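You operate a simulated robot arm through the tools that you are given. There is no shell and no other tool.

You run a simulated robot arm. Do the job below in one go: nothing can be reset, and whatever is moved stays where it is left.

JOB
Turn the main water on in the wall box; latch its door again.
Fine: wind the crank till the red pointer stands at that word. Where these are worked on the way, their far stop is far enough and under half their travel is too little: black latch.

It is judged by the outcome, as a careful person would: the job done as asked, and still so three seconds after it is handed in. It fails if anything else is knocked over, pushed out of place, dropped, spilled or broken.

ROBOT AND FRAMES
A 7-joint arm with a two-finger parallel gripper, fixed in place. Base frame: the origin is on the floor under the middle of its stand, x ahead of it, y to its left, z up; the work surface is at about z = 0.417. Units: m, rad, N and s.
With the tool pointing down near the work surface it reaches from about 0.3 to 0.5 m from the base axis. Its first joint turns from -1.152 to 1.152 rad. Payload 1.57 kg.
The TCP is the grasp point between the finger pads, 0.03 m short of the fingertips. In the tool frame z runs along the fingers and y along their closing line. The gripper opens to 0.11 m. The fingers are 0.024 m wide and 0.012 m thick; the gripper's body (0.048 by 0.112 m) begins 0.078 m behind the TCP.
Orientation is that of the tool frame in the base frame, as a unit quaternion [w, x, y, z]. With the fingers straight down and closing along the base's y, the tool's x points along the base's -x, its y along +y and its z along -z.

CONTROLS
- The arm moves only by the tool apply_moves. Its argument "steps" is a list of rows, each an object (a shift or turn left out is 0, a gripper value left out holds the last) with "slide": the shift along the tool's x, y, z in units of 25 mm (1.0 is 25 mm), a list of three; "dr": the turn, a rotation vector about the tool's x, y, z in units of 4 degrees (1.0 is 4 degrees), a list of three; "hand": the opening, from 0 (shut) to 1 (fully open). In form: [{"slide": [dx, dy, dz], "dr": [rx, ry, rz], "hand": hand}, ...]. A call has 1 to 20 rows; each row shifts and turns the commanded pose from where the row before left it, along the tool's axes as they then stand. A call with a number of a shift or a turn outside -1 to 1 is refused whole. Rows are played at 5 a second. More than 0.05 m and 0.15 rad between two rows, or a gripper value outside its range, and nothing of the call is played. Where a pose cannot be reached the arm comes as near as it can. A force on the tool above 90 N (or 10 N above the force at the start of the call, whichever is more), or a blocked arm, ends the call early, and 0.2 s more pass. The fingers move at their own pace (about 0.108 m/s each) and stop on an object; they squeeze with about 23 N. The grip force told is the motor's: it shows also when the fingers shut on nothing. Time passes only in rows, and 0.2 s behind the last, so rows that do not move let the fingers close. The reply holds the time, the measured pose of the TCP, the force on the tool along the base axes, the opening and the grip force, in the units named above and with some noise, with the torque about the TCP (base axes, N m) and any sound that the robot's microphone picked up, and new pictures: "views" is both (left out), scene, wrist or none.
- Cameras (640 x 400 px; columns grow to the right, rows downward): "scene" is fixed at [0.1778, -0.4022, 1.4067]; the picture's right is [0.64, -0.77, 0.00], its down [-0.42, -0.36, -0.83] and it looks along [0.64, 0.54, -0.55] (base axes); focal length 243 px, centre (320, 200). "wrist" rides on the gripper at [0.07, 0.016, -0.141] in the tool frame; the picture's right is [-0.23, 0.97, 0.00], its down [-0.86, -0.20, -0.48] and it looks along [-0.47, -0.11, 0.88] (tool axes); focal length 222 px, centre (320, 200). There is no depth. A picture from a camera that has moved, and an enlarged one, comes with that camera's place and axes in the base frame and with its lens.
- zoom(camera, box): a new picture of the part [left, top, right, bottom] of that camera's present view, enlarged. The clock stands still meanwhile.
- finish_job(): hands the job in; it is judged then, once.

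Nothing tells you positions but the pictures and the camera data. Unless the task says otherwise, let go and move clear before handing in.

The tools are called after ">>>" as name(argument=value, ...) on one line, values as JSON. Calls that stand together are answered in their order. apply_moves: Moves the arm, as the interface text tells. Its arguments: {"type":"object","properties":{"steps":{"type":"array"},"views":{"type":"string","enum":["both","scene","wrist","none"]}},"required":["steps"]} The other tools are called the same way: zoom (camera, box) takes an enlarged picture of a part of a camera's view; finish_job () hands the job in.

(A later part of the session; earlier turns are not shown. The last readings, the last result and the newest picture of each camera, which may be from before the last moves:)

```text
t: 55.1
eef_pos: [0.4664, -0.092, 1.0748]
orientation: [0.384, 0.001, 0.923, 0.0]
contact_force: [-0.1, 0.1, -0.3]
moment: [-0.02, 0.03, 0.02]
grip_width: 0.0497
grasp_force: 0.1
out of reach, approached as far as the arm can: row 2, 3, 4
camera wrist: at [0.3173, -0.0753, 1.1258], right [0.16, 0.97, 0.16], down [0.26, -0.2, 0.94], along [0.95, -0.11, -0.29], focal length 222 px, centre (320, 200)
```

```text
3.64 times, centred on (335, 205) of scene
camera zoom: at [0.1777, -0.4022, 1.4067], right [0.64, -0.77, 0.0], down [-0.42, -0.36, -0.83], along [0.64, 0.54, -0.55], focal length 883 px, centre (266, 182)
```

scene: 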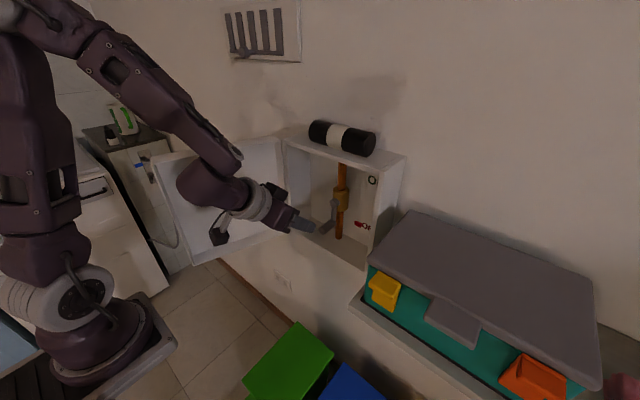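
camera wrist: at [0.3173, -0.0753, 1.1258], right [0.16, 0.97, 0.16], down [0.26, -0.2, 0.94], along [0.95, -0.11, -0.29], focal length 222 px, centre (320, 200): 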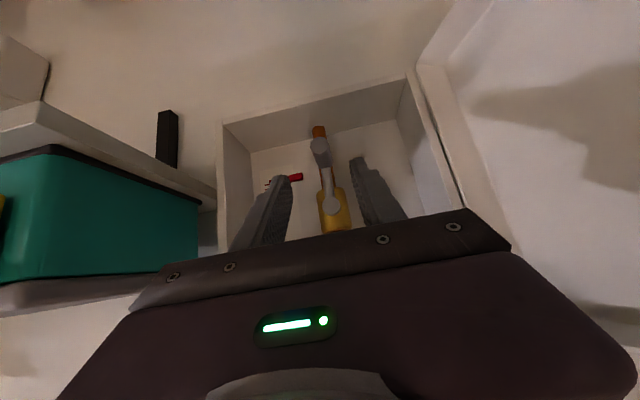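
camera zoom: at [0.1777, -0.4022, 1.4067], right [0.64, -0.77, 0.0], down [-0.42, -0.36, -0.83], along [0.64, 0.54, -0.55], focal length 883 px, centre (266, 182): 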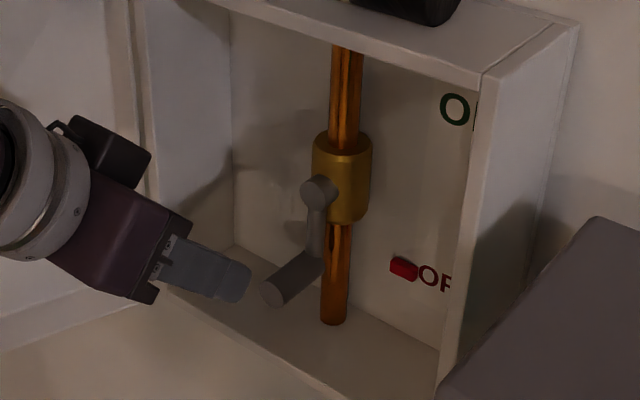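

Some of those rows were marginal for reach, but the arm recovered as it moved forward. The knob is centred between the fingers; I'll go forward first and then down to it.

>>> apply_moves(steps=[{"slide": [-0.49, 0, 0.78]}, {"slide": [-0.49, 0, 0.78]}, {"slide": [0.17, 0, 0.935]}, {"slide": [0.17, 0, 0.935]}])

```text
t: 56.1
eef_pos: [0.5412, -0.0903, 1.0266]
orientation: [0.384, 0.0, 0.923, 0.0]
contact_force: [0.1, -0.1, -1.0]
moment: [0.02, 0.01, -0.01]
grip_width: 0.0495
grasp_force: 0.1
camera wrist: at [0.3914, -0.0742, 1.0783], right [0.16, 0.97, 0.16], down [0.26, -0.2, 0.94], along [0.95, -0.11, -0.29], focal length 222 px, centre (320, 200)
```

scene: 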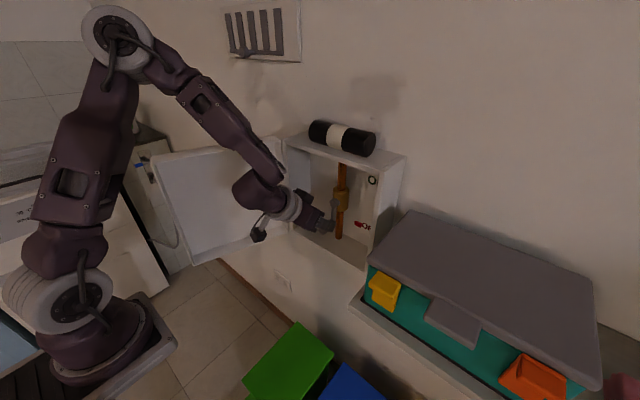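
wrist: 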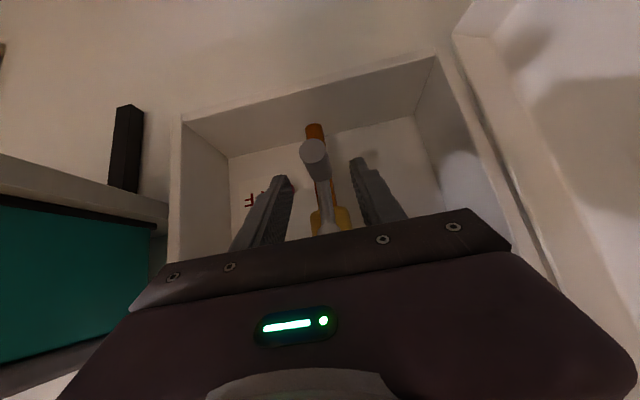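

It's tracking well. One last short move puts the pads around the knob.

>>> apply_moves(steps=[{"slide": [0.21, -0.03, 0.91]}, {"slide": [0.21, -0.03, 0.91]}])

>>> zoom(camera="wrist", box=[200, 20, 480, 220])

>>> zoom(camera="scene", box=[270, 150, 400, 260])

```text
t: 56.7
eef_pos: [0.565, -0.0923, 0.9873]
orientation: [0.384, 0.001, 0.923, -0.001]
contact_force: [-0.5, 0.3, -0.2]
moment: [-0.01, 0.0, 0.01]
grip_width: 0.0497
grasp_force: 0.0
camera wrist: at [0.4153, -0.0756, 1.0384], right [0.16, 0.97, 0.16], down [0.26, -0.2, 0.94], along [0.95, -0.11, -0.29], focal length 222 px, centre (320, 200)
```

scene: 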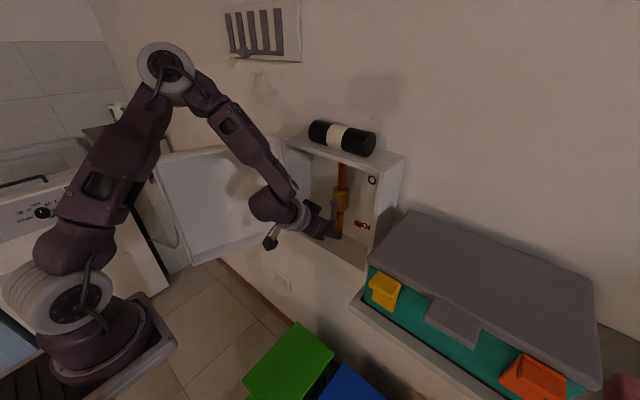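
wrist: 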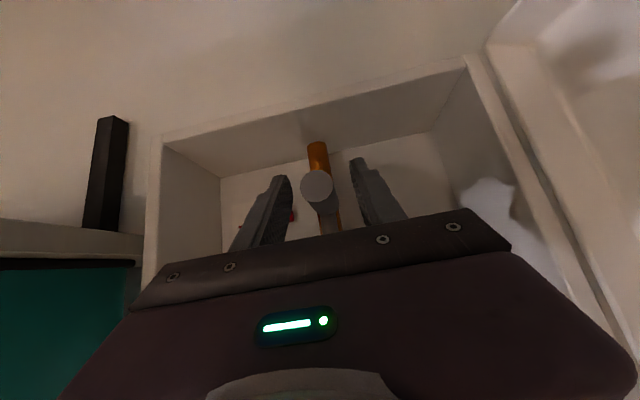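

```text
2.00 times, centred on (340, 120) of wrist
camera zoom: at [0.4153, -0.0756, 1.0384], right [0.16, 0.97, 0.16], down [0.26, -0.2, 0.94], along [0.95, -0.11, -0.29], focal length 444 px, centre (280, 360)
```

zoom: 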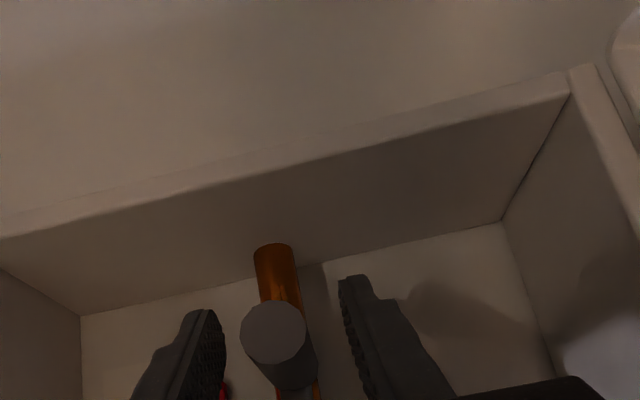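

```text
3.64 times, centred on (335, 205) of scene
camera zoom: at [0.1778, -0.4022, 1.4067], right [0.64, -0.77, 0.0], down [-0.42, -0.36, -0.83], along [0.64, 0.54, -0.55], focal length 883 px, centre (266, 182)
```

zoom: 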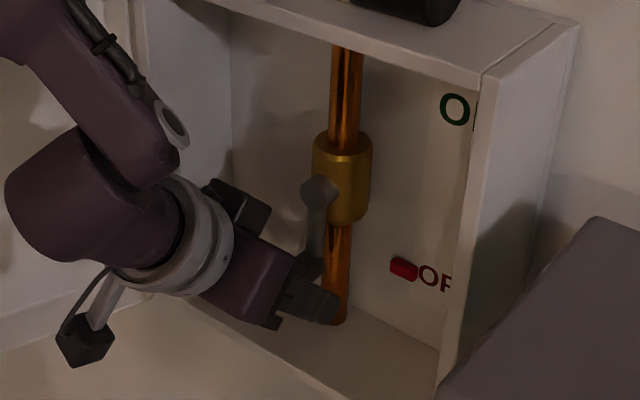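

The knob is well centred between the pads. I'll close on it and try a small counter-clockwise turn (as seen from the front), watching force and pointer.

>>> apply_moves(steps=[{"hand": 0}, {"hand": 0}, {"hand": 0}, {"slide": [-0.0136, -0.317, -0.0135]}, {"slide": [-0.041, -0.312, -0.041]}])

>>> zoom(camera="scene", box=[270, 150, 400, 260])

```text
t: 57.9
eef_pos: [0.5645, -0.0963, 0.9867]
orientation: [0.384, -0.007, 0.923, 0.01]
contact_force: [-5.3, 68.1, -10.9]
moment: [-0.05, 0.6, -0.64]
grip_width: 0.0234
grasp_force: 35.6
camera wrist: at [0.4153, -0.0835, 1.0392], right [0.14, 0.97, 0.17], down [0.27, -0.21, 0.94], along [0.95, -0.08, -0.29], focal length 222 px, centre (320, 200)
```

scene: 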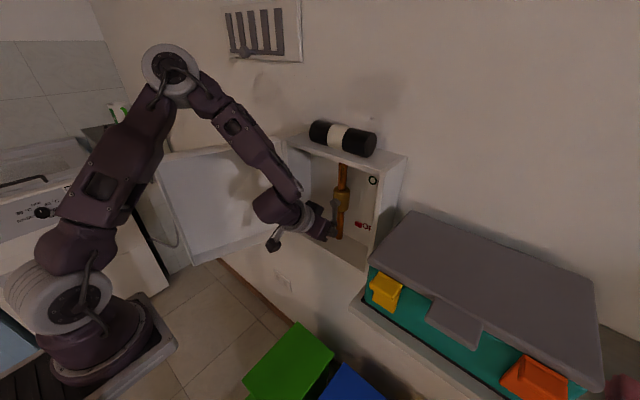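
wrist: 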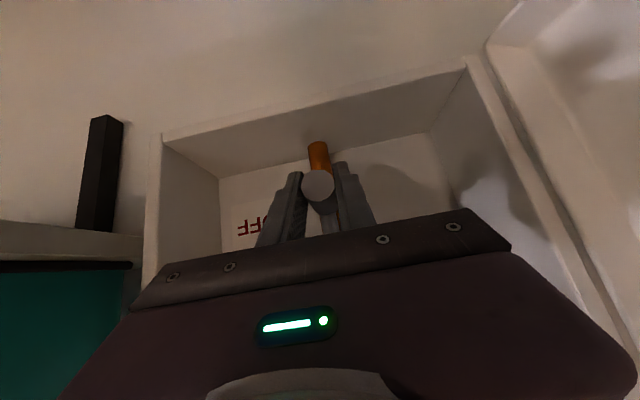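

```text
3.64 times, centred on (335, 205) of scene
camera zoom: at [0.178, -0.4002, 1.4073], right [0.64, -0.77, 0.0], down [-0.42, -0.36, -0.83], along [0.64, 0.54, -0.55], focal length 883 px, centre (266, 182)
```

zoom: 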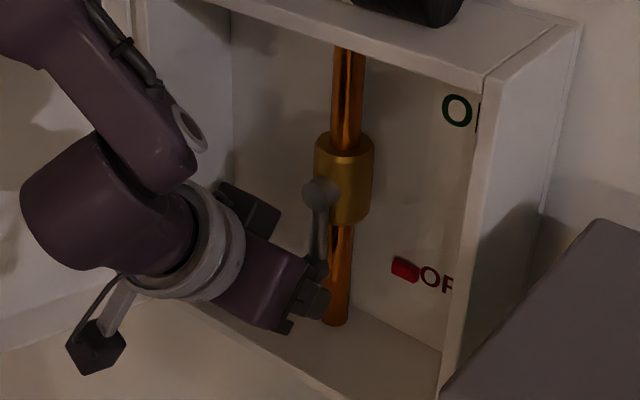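

It's blocked that way at 68 N, which is the OFF stop. I'll relieve it and wind the other way, with the knob moving left from the bottom.

>>> apply_moves(steps=[{"slide": [0.041, 0.312, 0.041]}, {"slide": [0.0136, 0.317, 0.0135]}, {"slide": [-0.0136, 0.317, -0.0135]}, {"slide": [-0.041, 0.312, -0.041]}])

>>> zoom(camera="scene", box=[270, 150, 400, 260])

```text
t: 58.9
eef_pos: [0.5638, -0.0791, 0.989]
orientation: [0.385, 0.003, 0.923, -0.002]
contact_force: [-7.7, -5.5, 4.0]
moment: [0.15, 0.3, 0.62]
grip_width: 0.0229
grasp_force: 35.3
camera wrist: at [0.4156, -0.0615, 1.0402], right [0.17, 0.97, 0.16], down [0.26, -0.2, 0.94], along [0.95, -0.12, -0.29], focal length 222 px, centre (320, 200)
```

scene: 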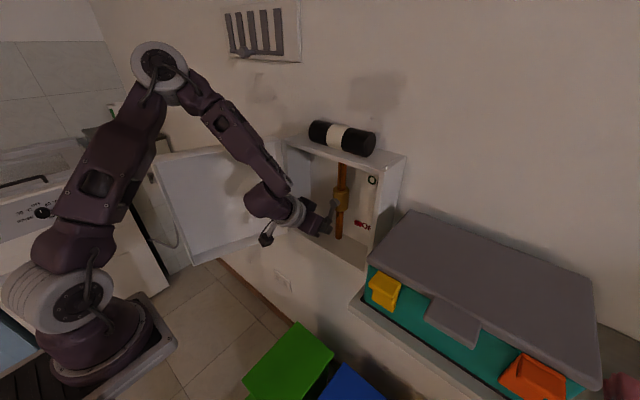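
wrist: 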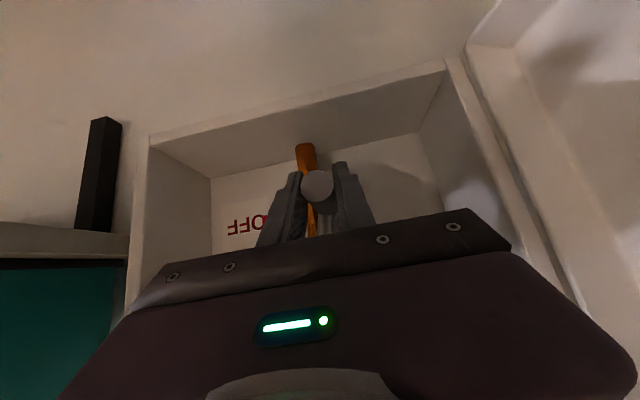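

```text
3.64 times, centred on (335, 205) of scene
camera zoom: at [0.1775, -0.4024, 1.4067], right [0.64, -0.77, 0.0], down [-0.42, -0.36, -0.83], along [0.64, 0.54, -0.55], focal length 883 px, centre (266, 182)
```

zoom: 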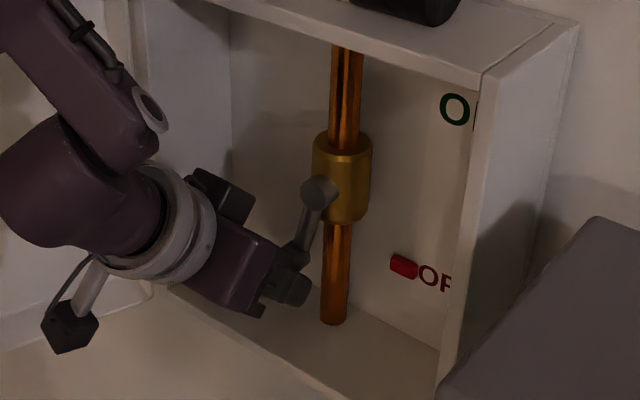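

It turns freely clockwise. The pointer has not visibly moved after about 14°, so it is geared down and will take several turns. I'll wind on in 12° steps around the circle.

>>> apply_moves(steps=[{"slide": [-0.128, 0.512, -0.127]}, {"slide": [-0.201, 0.464, -0.2]}, {"slide": [-0.267, 0.392, -0.265]}, {"slide": [-0.318, 0.308, -0.315]}])

>>> zoom(camera="scene", box=[270, 150, 400, 260])

```text
t: 59.9
eef_pos: [0.5638, -0.0364, 1.0214]
orientation: [0.384, 0.002, 0.923, -0.001]
contact_force: [2.5, -9.9, -0.9]
moment: [0.26, -0.18, 0.41]
grip_width: 0.0232
grasp_force: 35.7
camera wrist: at [0.4144, -0.019, 1.0728], right [0.17, 0.97, 0.16], down [0.26, -0.2, 0.94], along [0.95, -0.11, -0.29], focal length 222 px, centre (320, 200)
```

scene: 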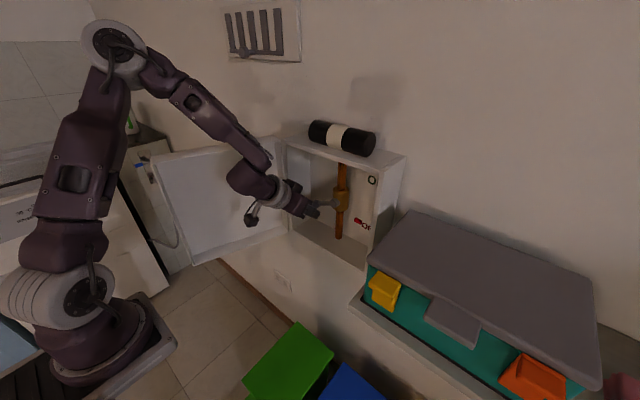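
wrist: 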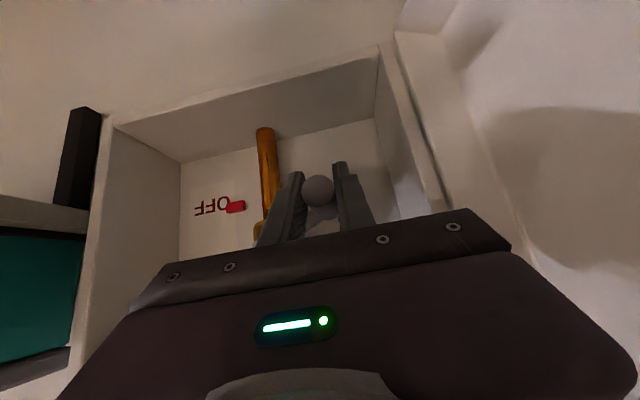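

```text
3.64 times, centred on (335, 205) of scene
camera zoom: at [0.1778, -0.4025, 1.4066], right [0.64, -0.77, 0.0], down [-0.42, -0.36, -0.83], along [0.64, 0.54, -0.55], focal length 883 px, centre (266, 182)
```

zoom: 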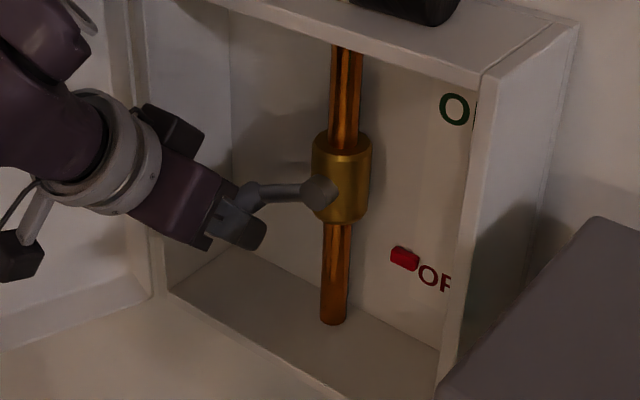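

The red pointer has slid up a little: it moves straight up from OFF to ON, at roughly 9 mm for this 60°, so about 2.7 turns in all. I'll continue winding.

>>> apply_moves(steps=[{"slide": [-0.355, 0.208, -0.352]}, {"slide": [-0.38, 0.1, -0.377]}, {"slide": [-0.386, -0.016, -0.383]}, {"slide": [-0.374, -0.124, -0.372]}, {"slide": [-0.349, -0.236, -0.346]}, {"slide": [-0.303, -0.328, -0.301]}])

>>> zoom(camera="scene", box=[270, 150, 400, 260])

```text
t: 61.3
eef_pos: [0.5634, -0.0448, 1.0942]
orientation: [0.383, 0.0, 0.924, 0.001]
contact_force: [-13.0, -6.9, -10.3]
moment: [0.14, 0.38, 0.07]
grip_width: 0.0224
grasp_force: 35.5
camera wrist: at [0.4147, -0.028, 1.147], right [0.16, 0.97, 0.16], down [0.27, -0.2, 0.94], along [0.95, -0.11, -0.29], focal length 222 px, centre (320, 200)
```

scene: 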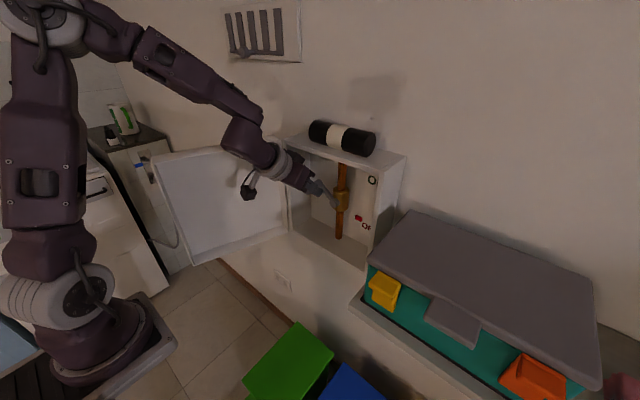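
wrist: 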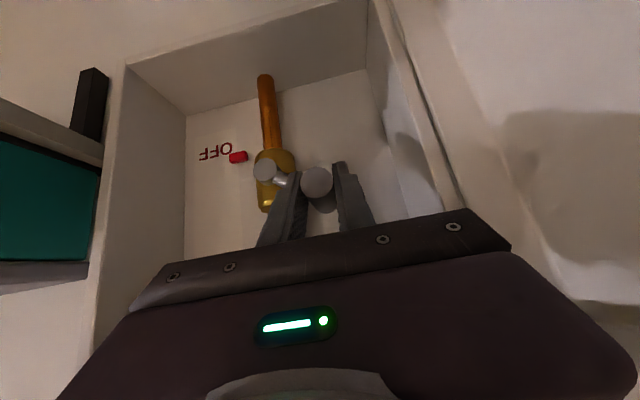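

```text
3.64 times, centred on (335, 205) of scene
camera zoom: at [0.1776, -0.4024, 1.4066], right [0.64, -0.77, 0.0], down [-0.42, -0.36, -0.83], along [0.64, 0.54, -0.55], focal length 883 px, centre (266, 182)
```

zoom: 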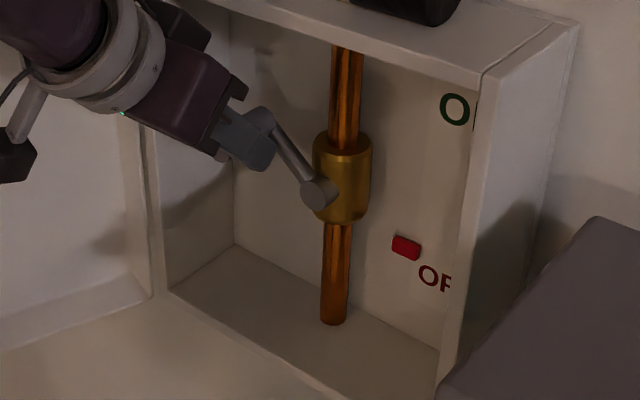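

The pointer is rising steadily and the force stays low. I'll carry on over the top of the circle.

>>> apply_moves(steps=[{"slide": [-0.252, -0.416, -0.251]}, {"slide": [-0.184, -0.476, -0.183]}, {"slide": [-0.108, -0.524, -0.107]}, {"slide": [-0.031, -0.54, -0.031]}, {"slide": [0.051, -0.54, 0.051]}], views="scene")

```text
t: 62.5
eef_pos: [0.562, -0.1097, 1.1157]
orientation: [0.384, 0.001, 0.923, 0.0]
contact_force: [11.3, 4.0, -1.5]
moment: [0.24, -0.16, 0.21]
grip_width: 0.0228
grasp_force: 35.2
```

scene: 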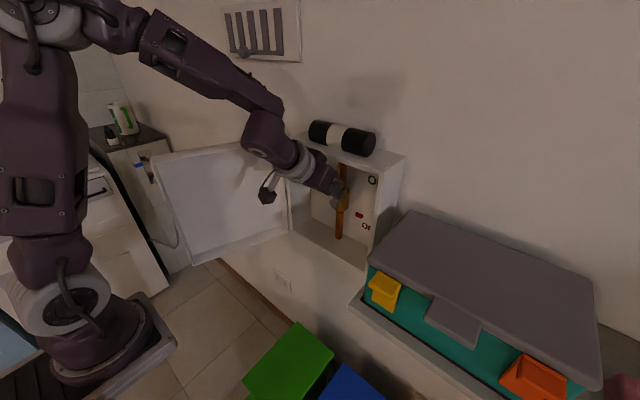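

Past the top and still easy. I'll carry on down the right side.

>>> apply_moves(steps=[{"slide": [0.128, -0.512, 0.127]}, {"slide": [0.201, -0.464, 0.2]}, {"slide": [0.267, -0.392, 0.265]}, {"slide": [0.318, -0.308, 0.315]}, {"slide": [0.355, -0.208, 0.352]}, {"slide": [0.38, -0.1, 0.377]}], views="both")

>>> zoom(camera="scene", box=[270, 150, 400, 260])

```text
t: 63.9
eef_pos: [0.5642, -0.1577, 1.0578]
orientation: [0.386, 0.001, 0.922, -0.001]
contact_force: [15.9, -2.0, 3.9]
moment: [0.18, -0.12, 0.25]
grip_width: 0.0228
grasp_force: 35.2
camera wrist: at [0.4138, -0.1418, 1.1083], right [0.16, 0.97, 0.16], down [0.26, -0.2, 0.94], along [0.95, -0.11, -0.28], focal length 222 px, centre (320, 200)
```

scene: 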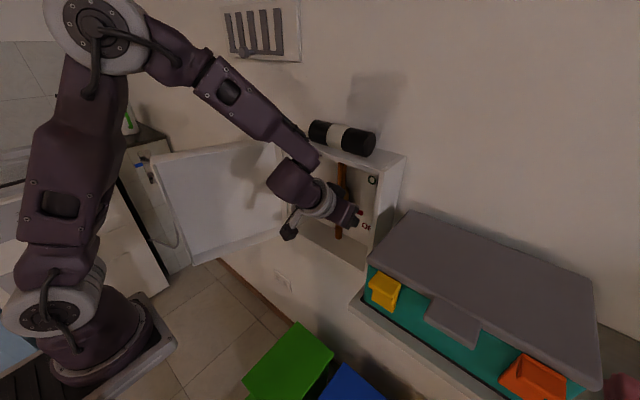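
wrist: 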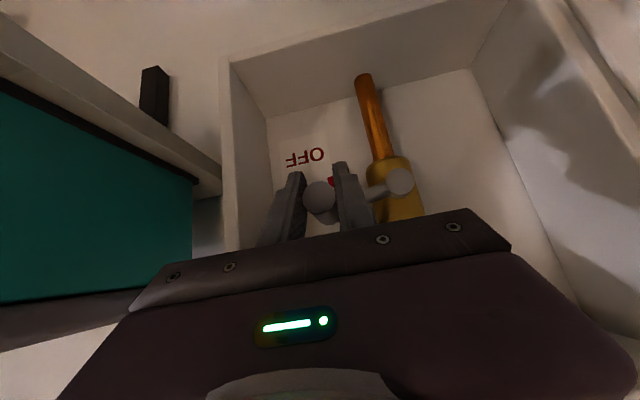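

```text
3.64 times, centred on (335, 205) of scene
camera zoom: at [0.1782, -0.4023, 1.4066], right [0.64, -0.77, 0.0], down [-0.42, -0.36, -0.83], along [0.64, 0.54, -0.55], focal length 883 px, centre (266, 182)
```

zoom: 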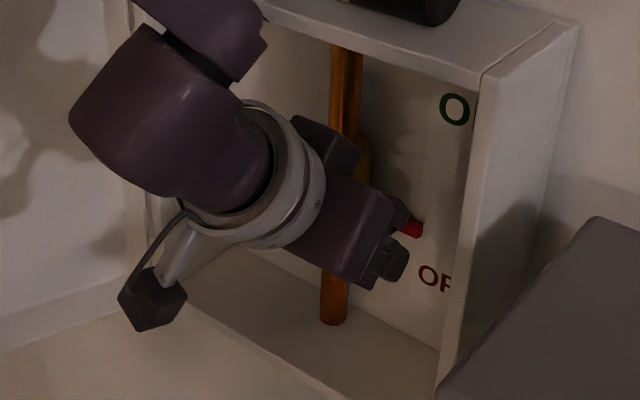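

One end of the sweep is done at about 265°, with the pointer clearly above OFF. I'll continue down and around the bottom.

>>> apply_moves(steps=[{"slide": [0.386, 0.016, 0.383]}, {"slide": [0.374, 0.124, 0.372]}, {"slide": [0.349, 0.236, 0.346]}, {"slide": [0.303, 0.328, 0.301]}, {"slide": [0.252, 0.416, 0.251]}, {"slide": [0.184, 0.476, 0.183]}, {"slide": [0.108, 0.524, 0.107]}], views="scene")

```text
t: 65.5
eef_pos: [0.5647, -0.1051, 0.988]
orientation: [0.386, 0.0, 0.922, 0.001]
contact_force: [-0.8, -3.1, 1.7]
moment: [0.2, 0.75, 0.0]
grip_width: 0.0226
grasp_force: 35.3
```

scene: 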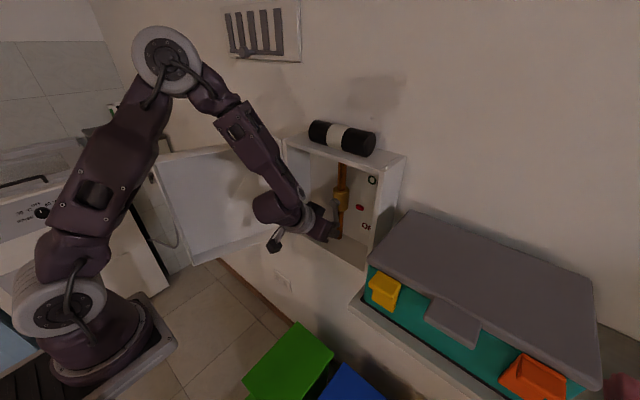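

Nearly a full turn, with low force and good tracking. On to the second turn.

>>> apply_moves(steps=[{"slide": [0.031, 0.54, 0.031]}, {"slide": [-0.051, 0.54, -0.051]}, {"slide": [-0.128, 0.512, -0.127]}, {"slide": [-0.201, 0.464, -0.2]}, {"slide": [-0.267, 0.392, -0.265]}, {"slide": [-0.318, 0.308, -0.315]}, {"slide": [-0.355, 0.208, -0.352]}, {"slide": [-0.38, 0.1, -0.377]}], views="scene")

>>> zoom(camera="scene", box=[270, 150, 400, 260])

```text
t: 67.3
eef_pos: [0.5637, -0.0298, 1.0452]
orientation: [0.384, 0.002, 0.924, -0.001]
contact_force: [-4.0, -16.0, -4.9]
moment: [0.3, -0.32, 0.44]
grip_width: 0.0231
grasp_force: 35.6
```

scene: 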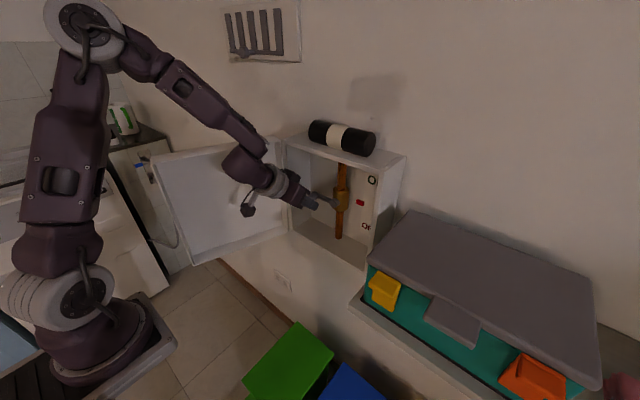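

```text
3.64 times, centred on (335, 205) of scene
camera zoom: at [0.1777, -0.4027, 1.4066], right [0.64, -0.77, 0.0], down [-0.42, -0.36, -0.83], along [0.64, 0.54, -0.55], focal length 883 px, centre (266, 182)
```

zoom: 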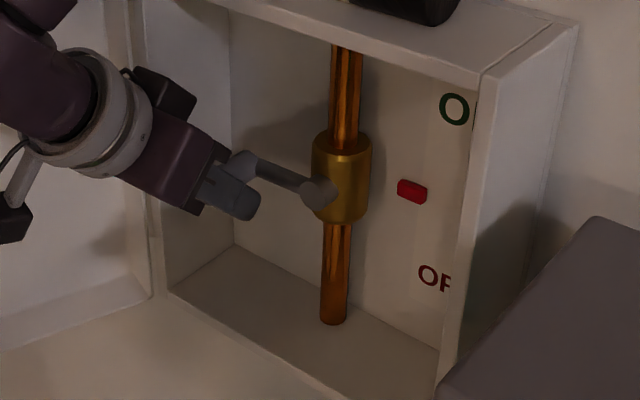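

The pointer is about halfway at roughly 443° of winding, so I expect ON at about 860°. I'll keep winding.

>>> apply_moves(steps=[{"slide": [-0.386, -0.016, -0.383]}, {"slide": [-0.374, -0.124, -0.372]}, {"slide": [-0.349, -0.236, -0.346]}, {"slide": [-0.303, -0.328, -0.301]}, {"slide": [-0.252, -0.416, -0.251]}, {"slide": [-0.184, -0.476, -0.183]}, {"slide": [-0.108, -0.524, -0.107]}, {"slide": [-0.031, -0.54, -0.031]}, {"slide": [0.051, -0.54, 0.051]}], views="scene")

```text
t: 69.3
eef_pos: [0.5672, -0.1084, 1.1155]
orientation: [0.385, 0.001, 0.923, 0.0]
contact_force: [3.9, 3.8, 2.3]
moment: [0.2, 0.12, 0.25]
grip_width: 0.0227
grasp_force: 35.0
```

scene: 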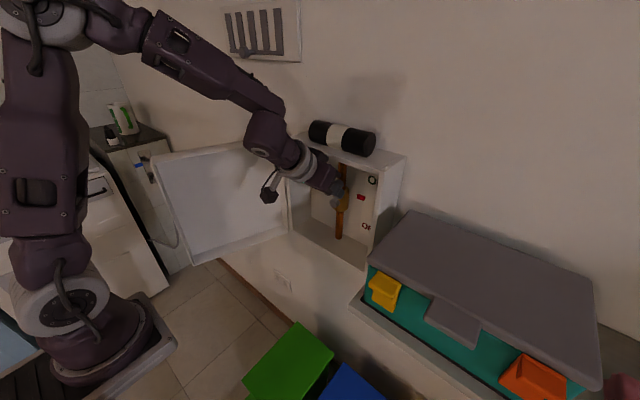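

Steady, with very low forces. I'll continue down the right side and around the bottom.

>>> apply_moves(steps=[{"slide": [0.128, -0.512, 0.127]}, {"slide": [0.201, -0.464, 0.2]}, {"slide": [0.267, -0.392, 0.265]}, {"slide": [0.318, -0.308, 0.315]}, {"slide": [0.355, -0.208, 0.352]}, {"slide": [0.38, -0.1, 0.377]}, {"slide": [0.386, 0.016, 0.383]}, {"slide": [0.374, 0.124, 0.372]}, {"slide": [0.349, 0.236, 0.346]}, {"slide": [0.303, 0.328, 0.301]}, {"slide": [0.252, 0.416, 0.251]}, {"slide": [0.184, 0.476, 0.183]}, {"slide": [0.108, 0.524, 0.107]}], views="both")

>>> zoom(camera="scene", box=[270, 150, 400, 260])

```text
t: 72.1
eef_pos: [0.5637, -0.1051, 0.9888]
orientation: [0.386, 0.0, 0.922, 0.001]
contact_force: [-6.1, -2.8, 2.9]
moment: [0.14, 0.75, 0.0]
grip_width: 0.0227
grasp_force: 35.5
camera wrist: at [0.4146, -0.0885, 1.0393], right [0.16, 0.97, 0.16], down [0.26, -0.2, 0.94], along [0.95, -0.11, -0.29], focal length 222 px, centre (320, 200)
```

scene: 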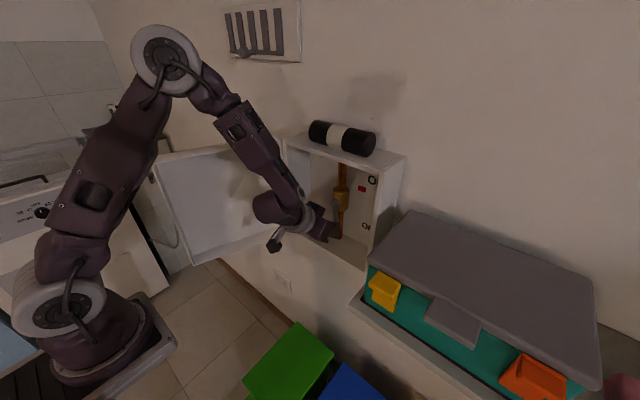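
wrist: 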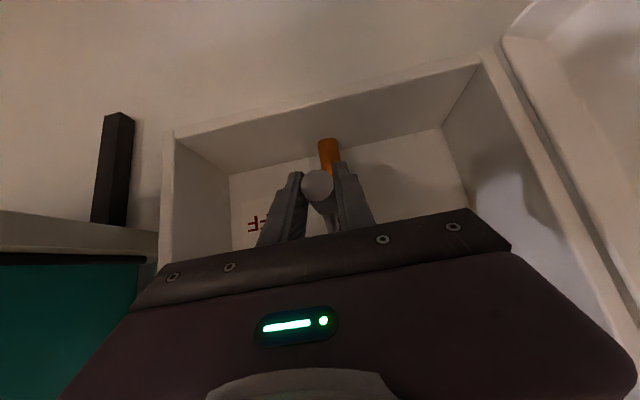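

```text
3.64 times, centred on (335, 205) of scene
camera zoom: at [0.1776, -0.4023, 1.4067], right [0.64, -0.77, 0.0], down [-0.42, -0.36, -0.83], along [0.64, 0.54, -0.55], focal length 883 px, centre (266, 182)
```

zoom: 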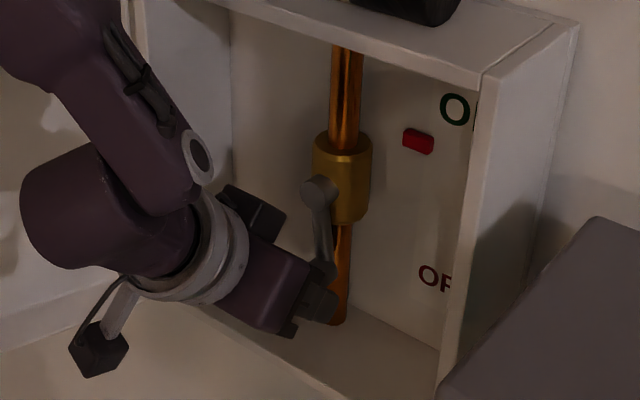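

The pointer is close to ON now, with about 170° left. I'll wind another 144° and then inspect.

>>> apply_moves(steps=[{"slide": [0.031, 0.54, 0.031]}, {"slide": [-0.051, 0.54, -0.051]}, {"slide": [-0.128, 0.512, -0.127]}, {"slide": [-0.201, 0.464, -0.2]}, {"slide": [-0.267, 0.392, -0.265]}, {"slide": [-0.318, 0.308, -0.315]}, {"slide": [-0.355, 0.208, -0.352]}, {"slide": [-0.38, 0.1, -0.377]}, {"slide": [-0.386, -0.016, -0.383]}, {"slide": [-0.374, -0.124, -0.372]}, {"slide": [-0.349, -0.236, -0.346]}], views="both")

>>> zoom(camera="scene", box=[340, 160, 400, 240])

>>> zoom(camera="wrist", box=[140, 20, 420, 220])

```text
t: 74.5
eef_pos: [0.5658, -0.038, 1.0855]
orientation: [0.385, 0.001, 0.923, 0.002]
contact_force: [-4.2, -0.6, -4.7]
moment: [0.19, 0.05, 0.13]
grip_width: 0.0229
grasp_force: 35.2
camera wrist: at [0.4161, -0.0208, 1.1363], right [0.16, 0.97, 0.16], down [0.26, -0.2, 0.94], along [0.95, -0.11, -0.29], focal length 222 px, centre (320, 200)
```

scene: 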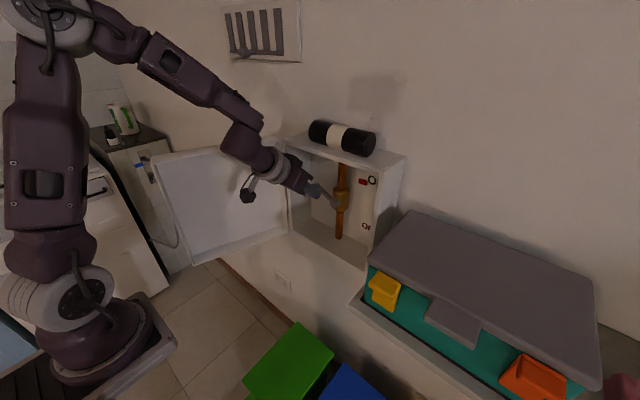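
wrist: 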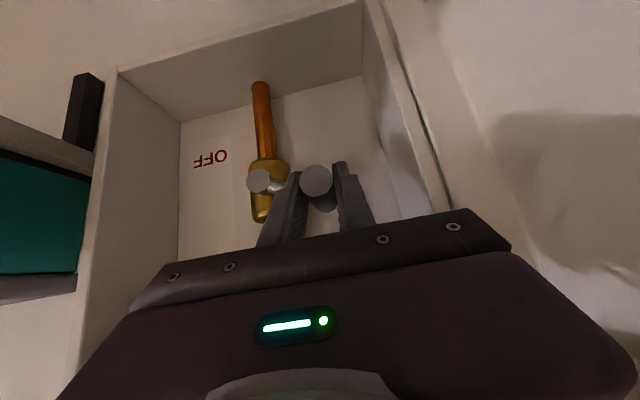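

```text
5.00 times, centred on (370, 200) of scene
camera zoom: at [0.1778, -0.4022, 1.4067], right [0.64, -0.77, 0.0], down [-0.42, -0.36, -0.83], along [0.64, 0.54, -0.55], focal length 1214 px, centre (70, 200)
```

zoom: 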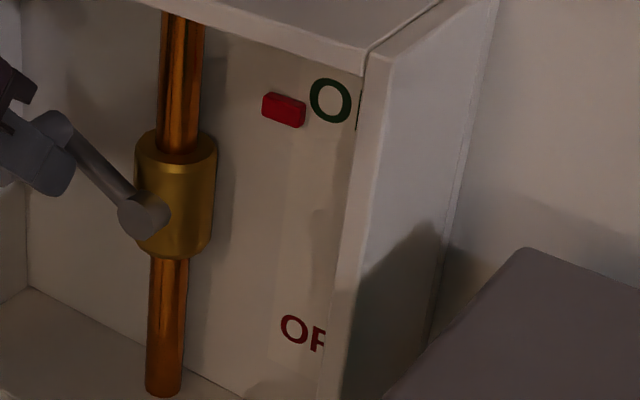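

```text
2.00 times, centred on (280, 120) of wrist
camera zoom: at [0.4161, -0.0208, 1.1363], right [0.16, 0.97, 0.16], down [0.26, -0.2, 0.94], along [0.95, -0.11, -0.29], focal length 444 px, centre (400, 360)
```

zoom: 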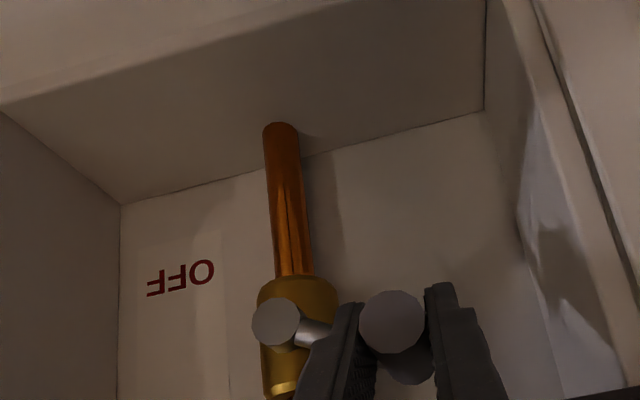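

The pointer is just below ON. By the numbers ON should be at about 2.5 turns in total, some 50–60° more. I'll wind 48° and inspect again.

>>> apply_moves(steps=[{"slide": [-0.303, -0.328, -0.301]}, {"slide": [-0.252, -0.416, -0.251]}, {"slide": [-0.184, -0.476, -0.183]}, {"slide": [-0.108, -0.524, -0.107]}], views="both")

>>> zoom(camera="scene", box=[340, 160, 400, 240])

```text
t: 75.5
eef_pos: [0.5659, -0.082, 1.1131]
orientation: [0.384, 0.001, 0.923, -0.001]
contact_force: [7.8, 4.7, 2.0]
moment: [0.22, -0.38, 0.33]
grip_width: 0.0228
grasp_force: 35.1
camera wrist: at [0.4166, -0.0647, 1.166], right [0.16, 0.97, 0.16], down [0.26, -0.2, 0.94], along [0.95, -0.11, -0.29], focal length 222 px, centre (320, 200)
```

scene: 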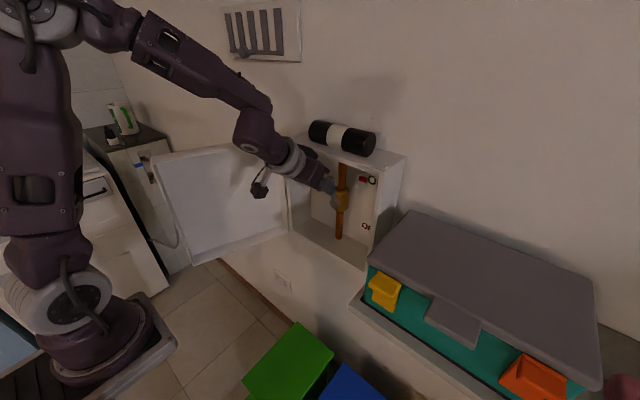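
wrist: 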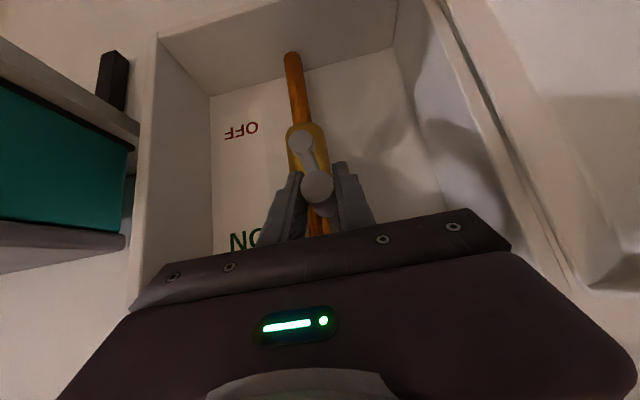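

```text
5.00 times, centred on (370, 200) of scene
camera zoom: at [0.178, -0.4021, 1.4067], right [0.64, -0.77, 0.0], down [-0.42, -0.36, -0.83], along [0.64, 0.54, -0.55], focal length 1214 px, centre (70, 200)
```

zoom: 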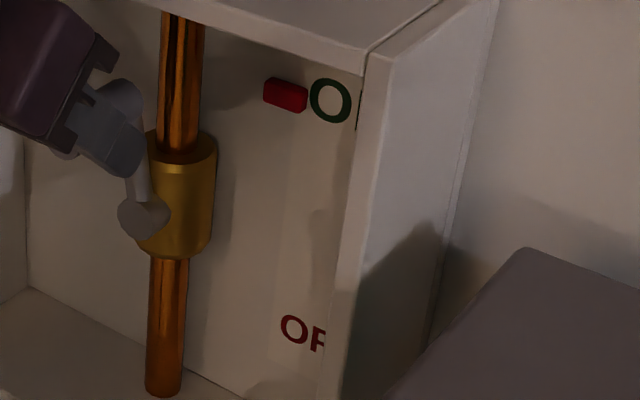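

The pointer is almost level with ON. Comparing it with how it stood at OFF, it's about 2 mm low, which is 12–15° of crank. I'll make one more small step and watch for a stop.

>>> apply_moves(steps=[{"slide": [-0.018, -0.27, -0.018]}, {"slide": [-0.01, -0.27, -0.01]}], views="none")

>>> zoom(camera="scene", box=[350, 165, 390, 245])

>>> zoom(camera="wrist", box=[180, 80, 340, 260])

```text
t: 76.1
eef_pos: [0.5651, -0.0942, 1.1148]
orientation: [0.384, 0.001, 0.923, -0.001]
contact_force: [0.6, 5.5, 3.0]
moment: [0.05, 0.47, 0.0]
grip_width: 0.0228
grasp_force: 35.8
```

```text
5.00 times, centred on (370, 205) of scene
camera zoom: at [0.1777, -0.402, 1.4068], right [0.64, -0.77, 0.0], down [-0.42, -0.36, -0.83], along [0.64, 0.54, -0.55], focal length 1214 px, centre (70, 175)
```

zoom: 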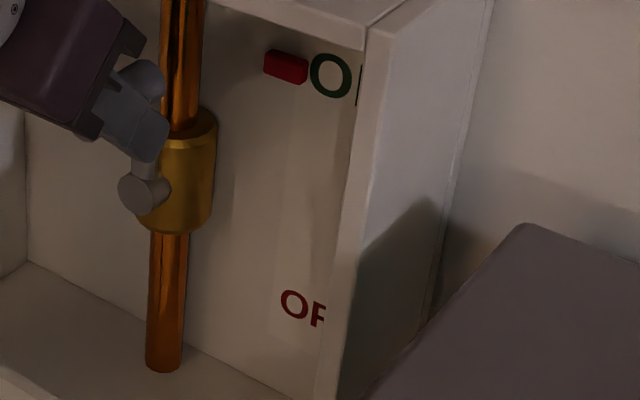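

```text
2.22 times, centred on (260, 170) of wrist
camera zoom: at [0.4163, -0.0783, 1.1665], right [0.16, 0.97, 0.16], down [0.26, -0.2, 0.94], along [0.95, -0.11, -0.29], focal length 494 px, centre (453, 267)
```

zoom: 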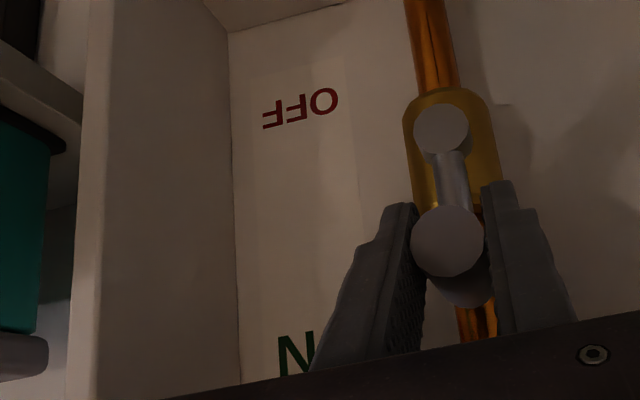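

The pointer now stands level with ON, with the same relation it had to OFF, at exactly 2.5 turns. I'll let go of the knob and withdraw along the tool axis, then check that it stays put.

>>> apply_moves(steps=[{"hand": 0.45}, {"hand": 0.45}, {"slide": [0, 0, -0.7]}, {"slide": [0, 0, -0.9]}, {"slide": [0, 0, -0.9]}, {"slide": [0, 0, -0.9]}])

>>> zoom(camera="scene", box=[300, 150, 400, 260])

>>> zoom(camera="wrist", box=[200, 20, 480, 220])

```text
t: 77.5
eef_pos: [0.5058, -0.095, 1.176]
orientation: [0.384, 0.001, 0.923, 0.0]
contact_force: [-0.1, 0.3, -0.2]
moment: [0.01, 0.04, 0.04]
grip_width: 0.0493
grasp_force: 0.1
camera wrist: at [0.3552, -0.0779, 1.2266], right [0.16, 0.97, 0.16], down [0.26, -0.2, 0.94], along [0.95, -0.11, -0.29], focal length 222 px, centre (320, 200)
```

scene: 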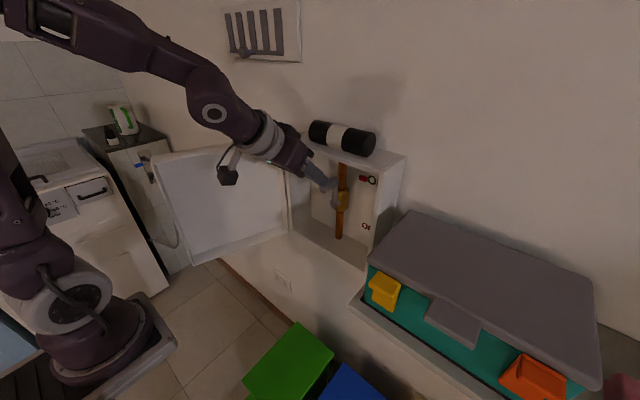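
wrist: 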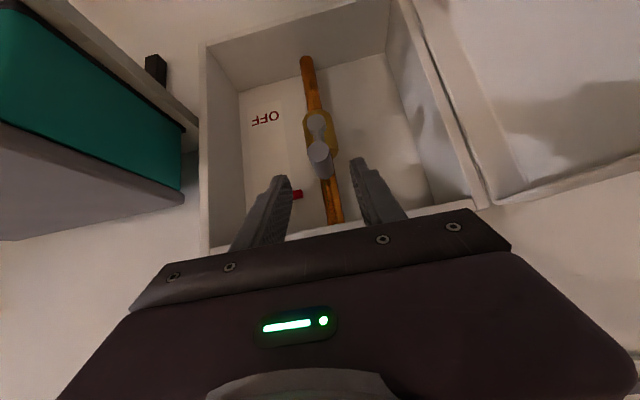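

```text
3.64 times, centred on (350, 205) of scene
camera zoom: at [0.1778, -0.4022, 1.4067], right [0.64, -0.77, 0.0], down [-0.42, -0.36, -0.83], along [0.64, 0.54, -0.55], focal length 883 px, centre (211, 182)
```

zoom: 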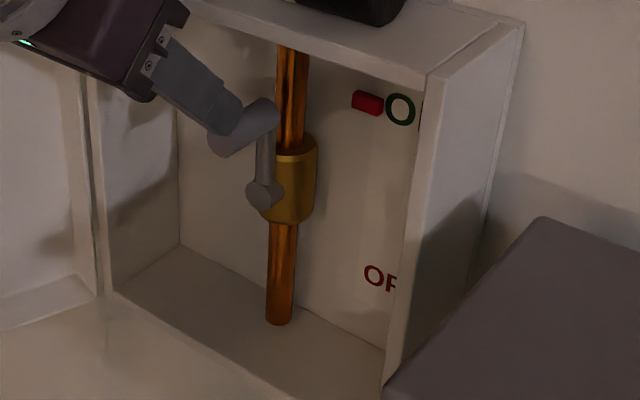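

```text
2.00 times, centred on (340, 120) of wrist
camera zoom: at [0.3552, -0.0779, 1.2266], right [0.16, 0.97, 0.16], down [0.26, -0.2, 0.94], along [0.95, -0.11, -0.29], focal length 444 px, centre (280, 360)
```

zoom: 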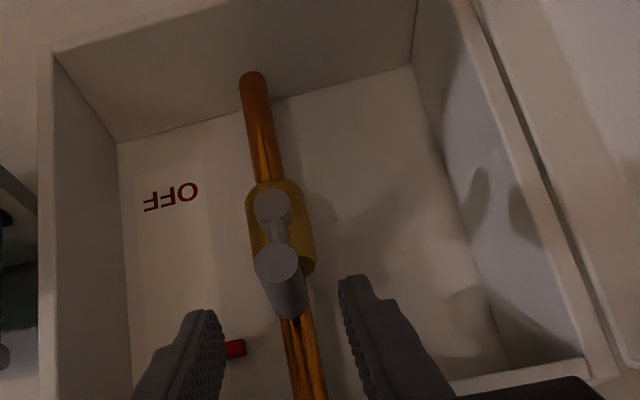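

The crank holds and the pointer stays at ON. I'll back away further and get an unobstructed second view of the pointer from the wrist camera before closing up.

>>> apply_moves(steps=[{"slide": [0.3, 0.5, -0.6]}, {"slide": [0.3, 0.5, -0.6]}, {"slide": [0, 0.5, -0.6], "hand": 0}, {"slide": [0, 0.5, -0.3]}], views="wrist")

>>> zoom(camera="wrist", box=[160, 60, 360, 240])

>>> zoom(camera="scene", box=[350, 165, 390, 245])

```text
t: 78.5
eef_pos: [0.4571, -0.0431, 1.2006]
orientation: [0.384, 0.001, 0.923, 0.0]
contact_force: [0.3, 0.6, -0.4]
moment: [-0.01, 0.02, 0.01]
grip_width: 0.0001
grasp_force: 21.5
camera wrist: at [0.3081, -0.0269, 1.2522], right [0.16, 0.97, 0.16], down [0.26, -0.2, 0.94], along [0.95, -0.11, -0.29], focal length 222 px, centre (320, 200)
```

wrist: 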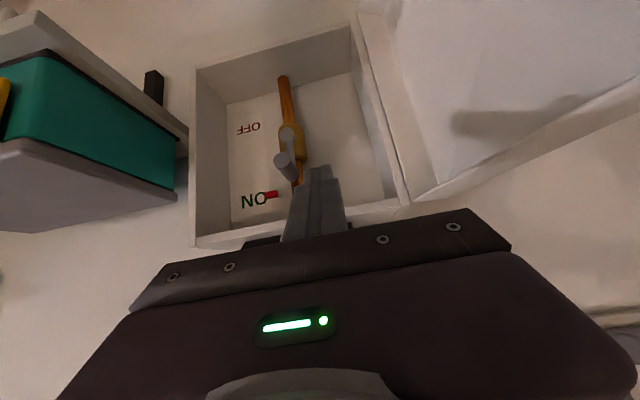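

```text
2.22 times, centred on (260, 150) of wrist
camera zoom: at [0.3081, -0.0269, 1.2522], right [0.16, 0.97, 0.16], down [0.26, -0.2, 0.94], along [0.95, -0.11, -0.29], focal length 494 px, centre (453, 311)
```

zoom: 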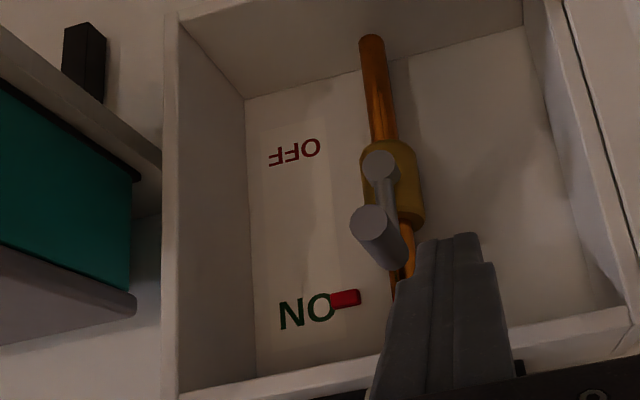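

```text
5.00 times, centred on (370, 205) of scene
camera zoom: at [0.1778, -0.4022, 1.4067], right [0.64, -0.77, 0.0], down [-0.42, -0.36, -0.83], along [0.64, 0.54, -0.55], focal length 1214 px, centre (70, 175)
```

zoom: 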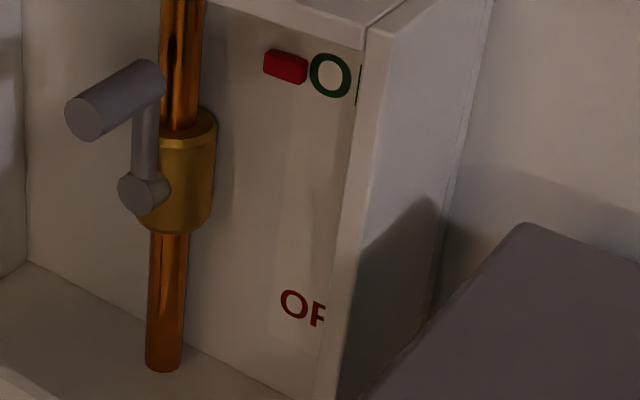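

From this side the pointer lines up exactly with the ON lettering, so the water is on. Next I'll close the door: rise, tip the tool steeper, and go over to the outer (left) side of the open door.

>>> apply_moves(steps=[{"slide": [-0.215, 0, -0.92]}, {"slide": [-0.215, 0, -0.92]}, {"slide": [-0.215, 0, -0.92]}, {"slide": [-0.215, 0, -0.92]}, {"dr": [0, 1, 0]}, {"dr": [0, 1, 0]}, {"dr": [0, 1, 0]}, {"dr": [0, 1, 0]}, {"dr": [0, 1, 0]}, {"dr": [0, 1, 0]}, {"dr": [0, 0.5, 0]}])

```text
t: 80.9
eef_pos: [0.4062, -0.0444, 1.2816]
orientation: [0.166, 0.001, 0.986, 0.0]
contact_force: [0.5, 0.6, -0.2]
moment: [0.01, -0.03, -0.03]
grip_width: 0.0
grasp_force: 21.6
camera wrist: at [0.2937, -0.0281, 1.394], right [0.22, 0.97, 0.07], down [0.65, -0.2, 0.73], along [0.73, -0.11, -0.68], focal length 222 px, centre (320, 200)
```

scene: 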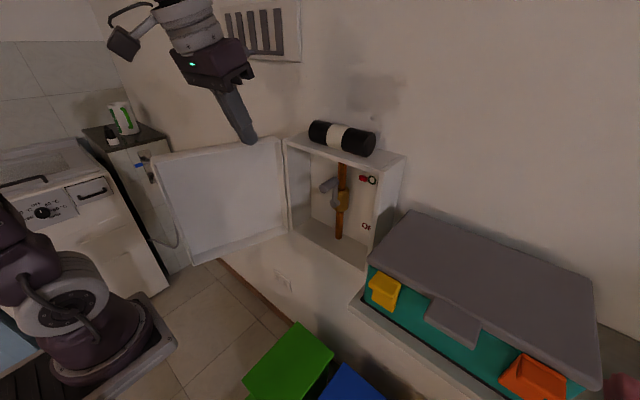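
wrist: 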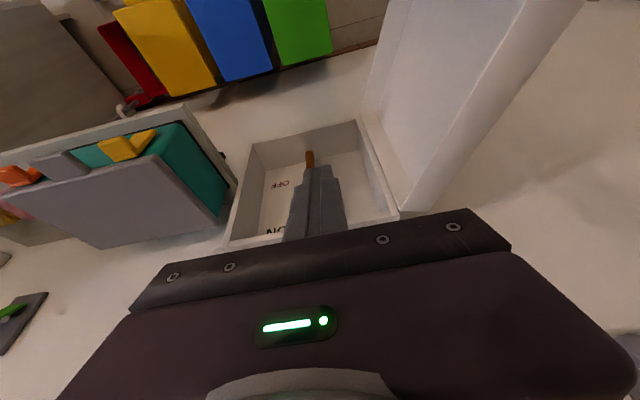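

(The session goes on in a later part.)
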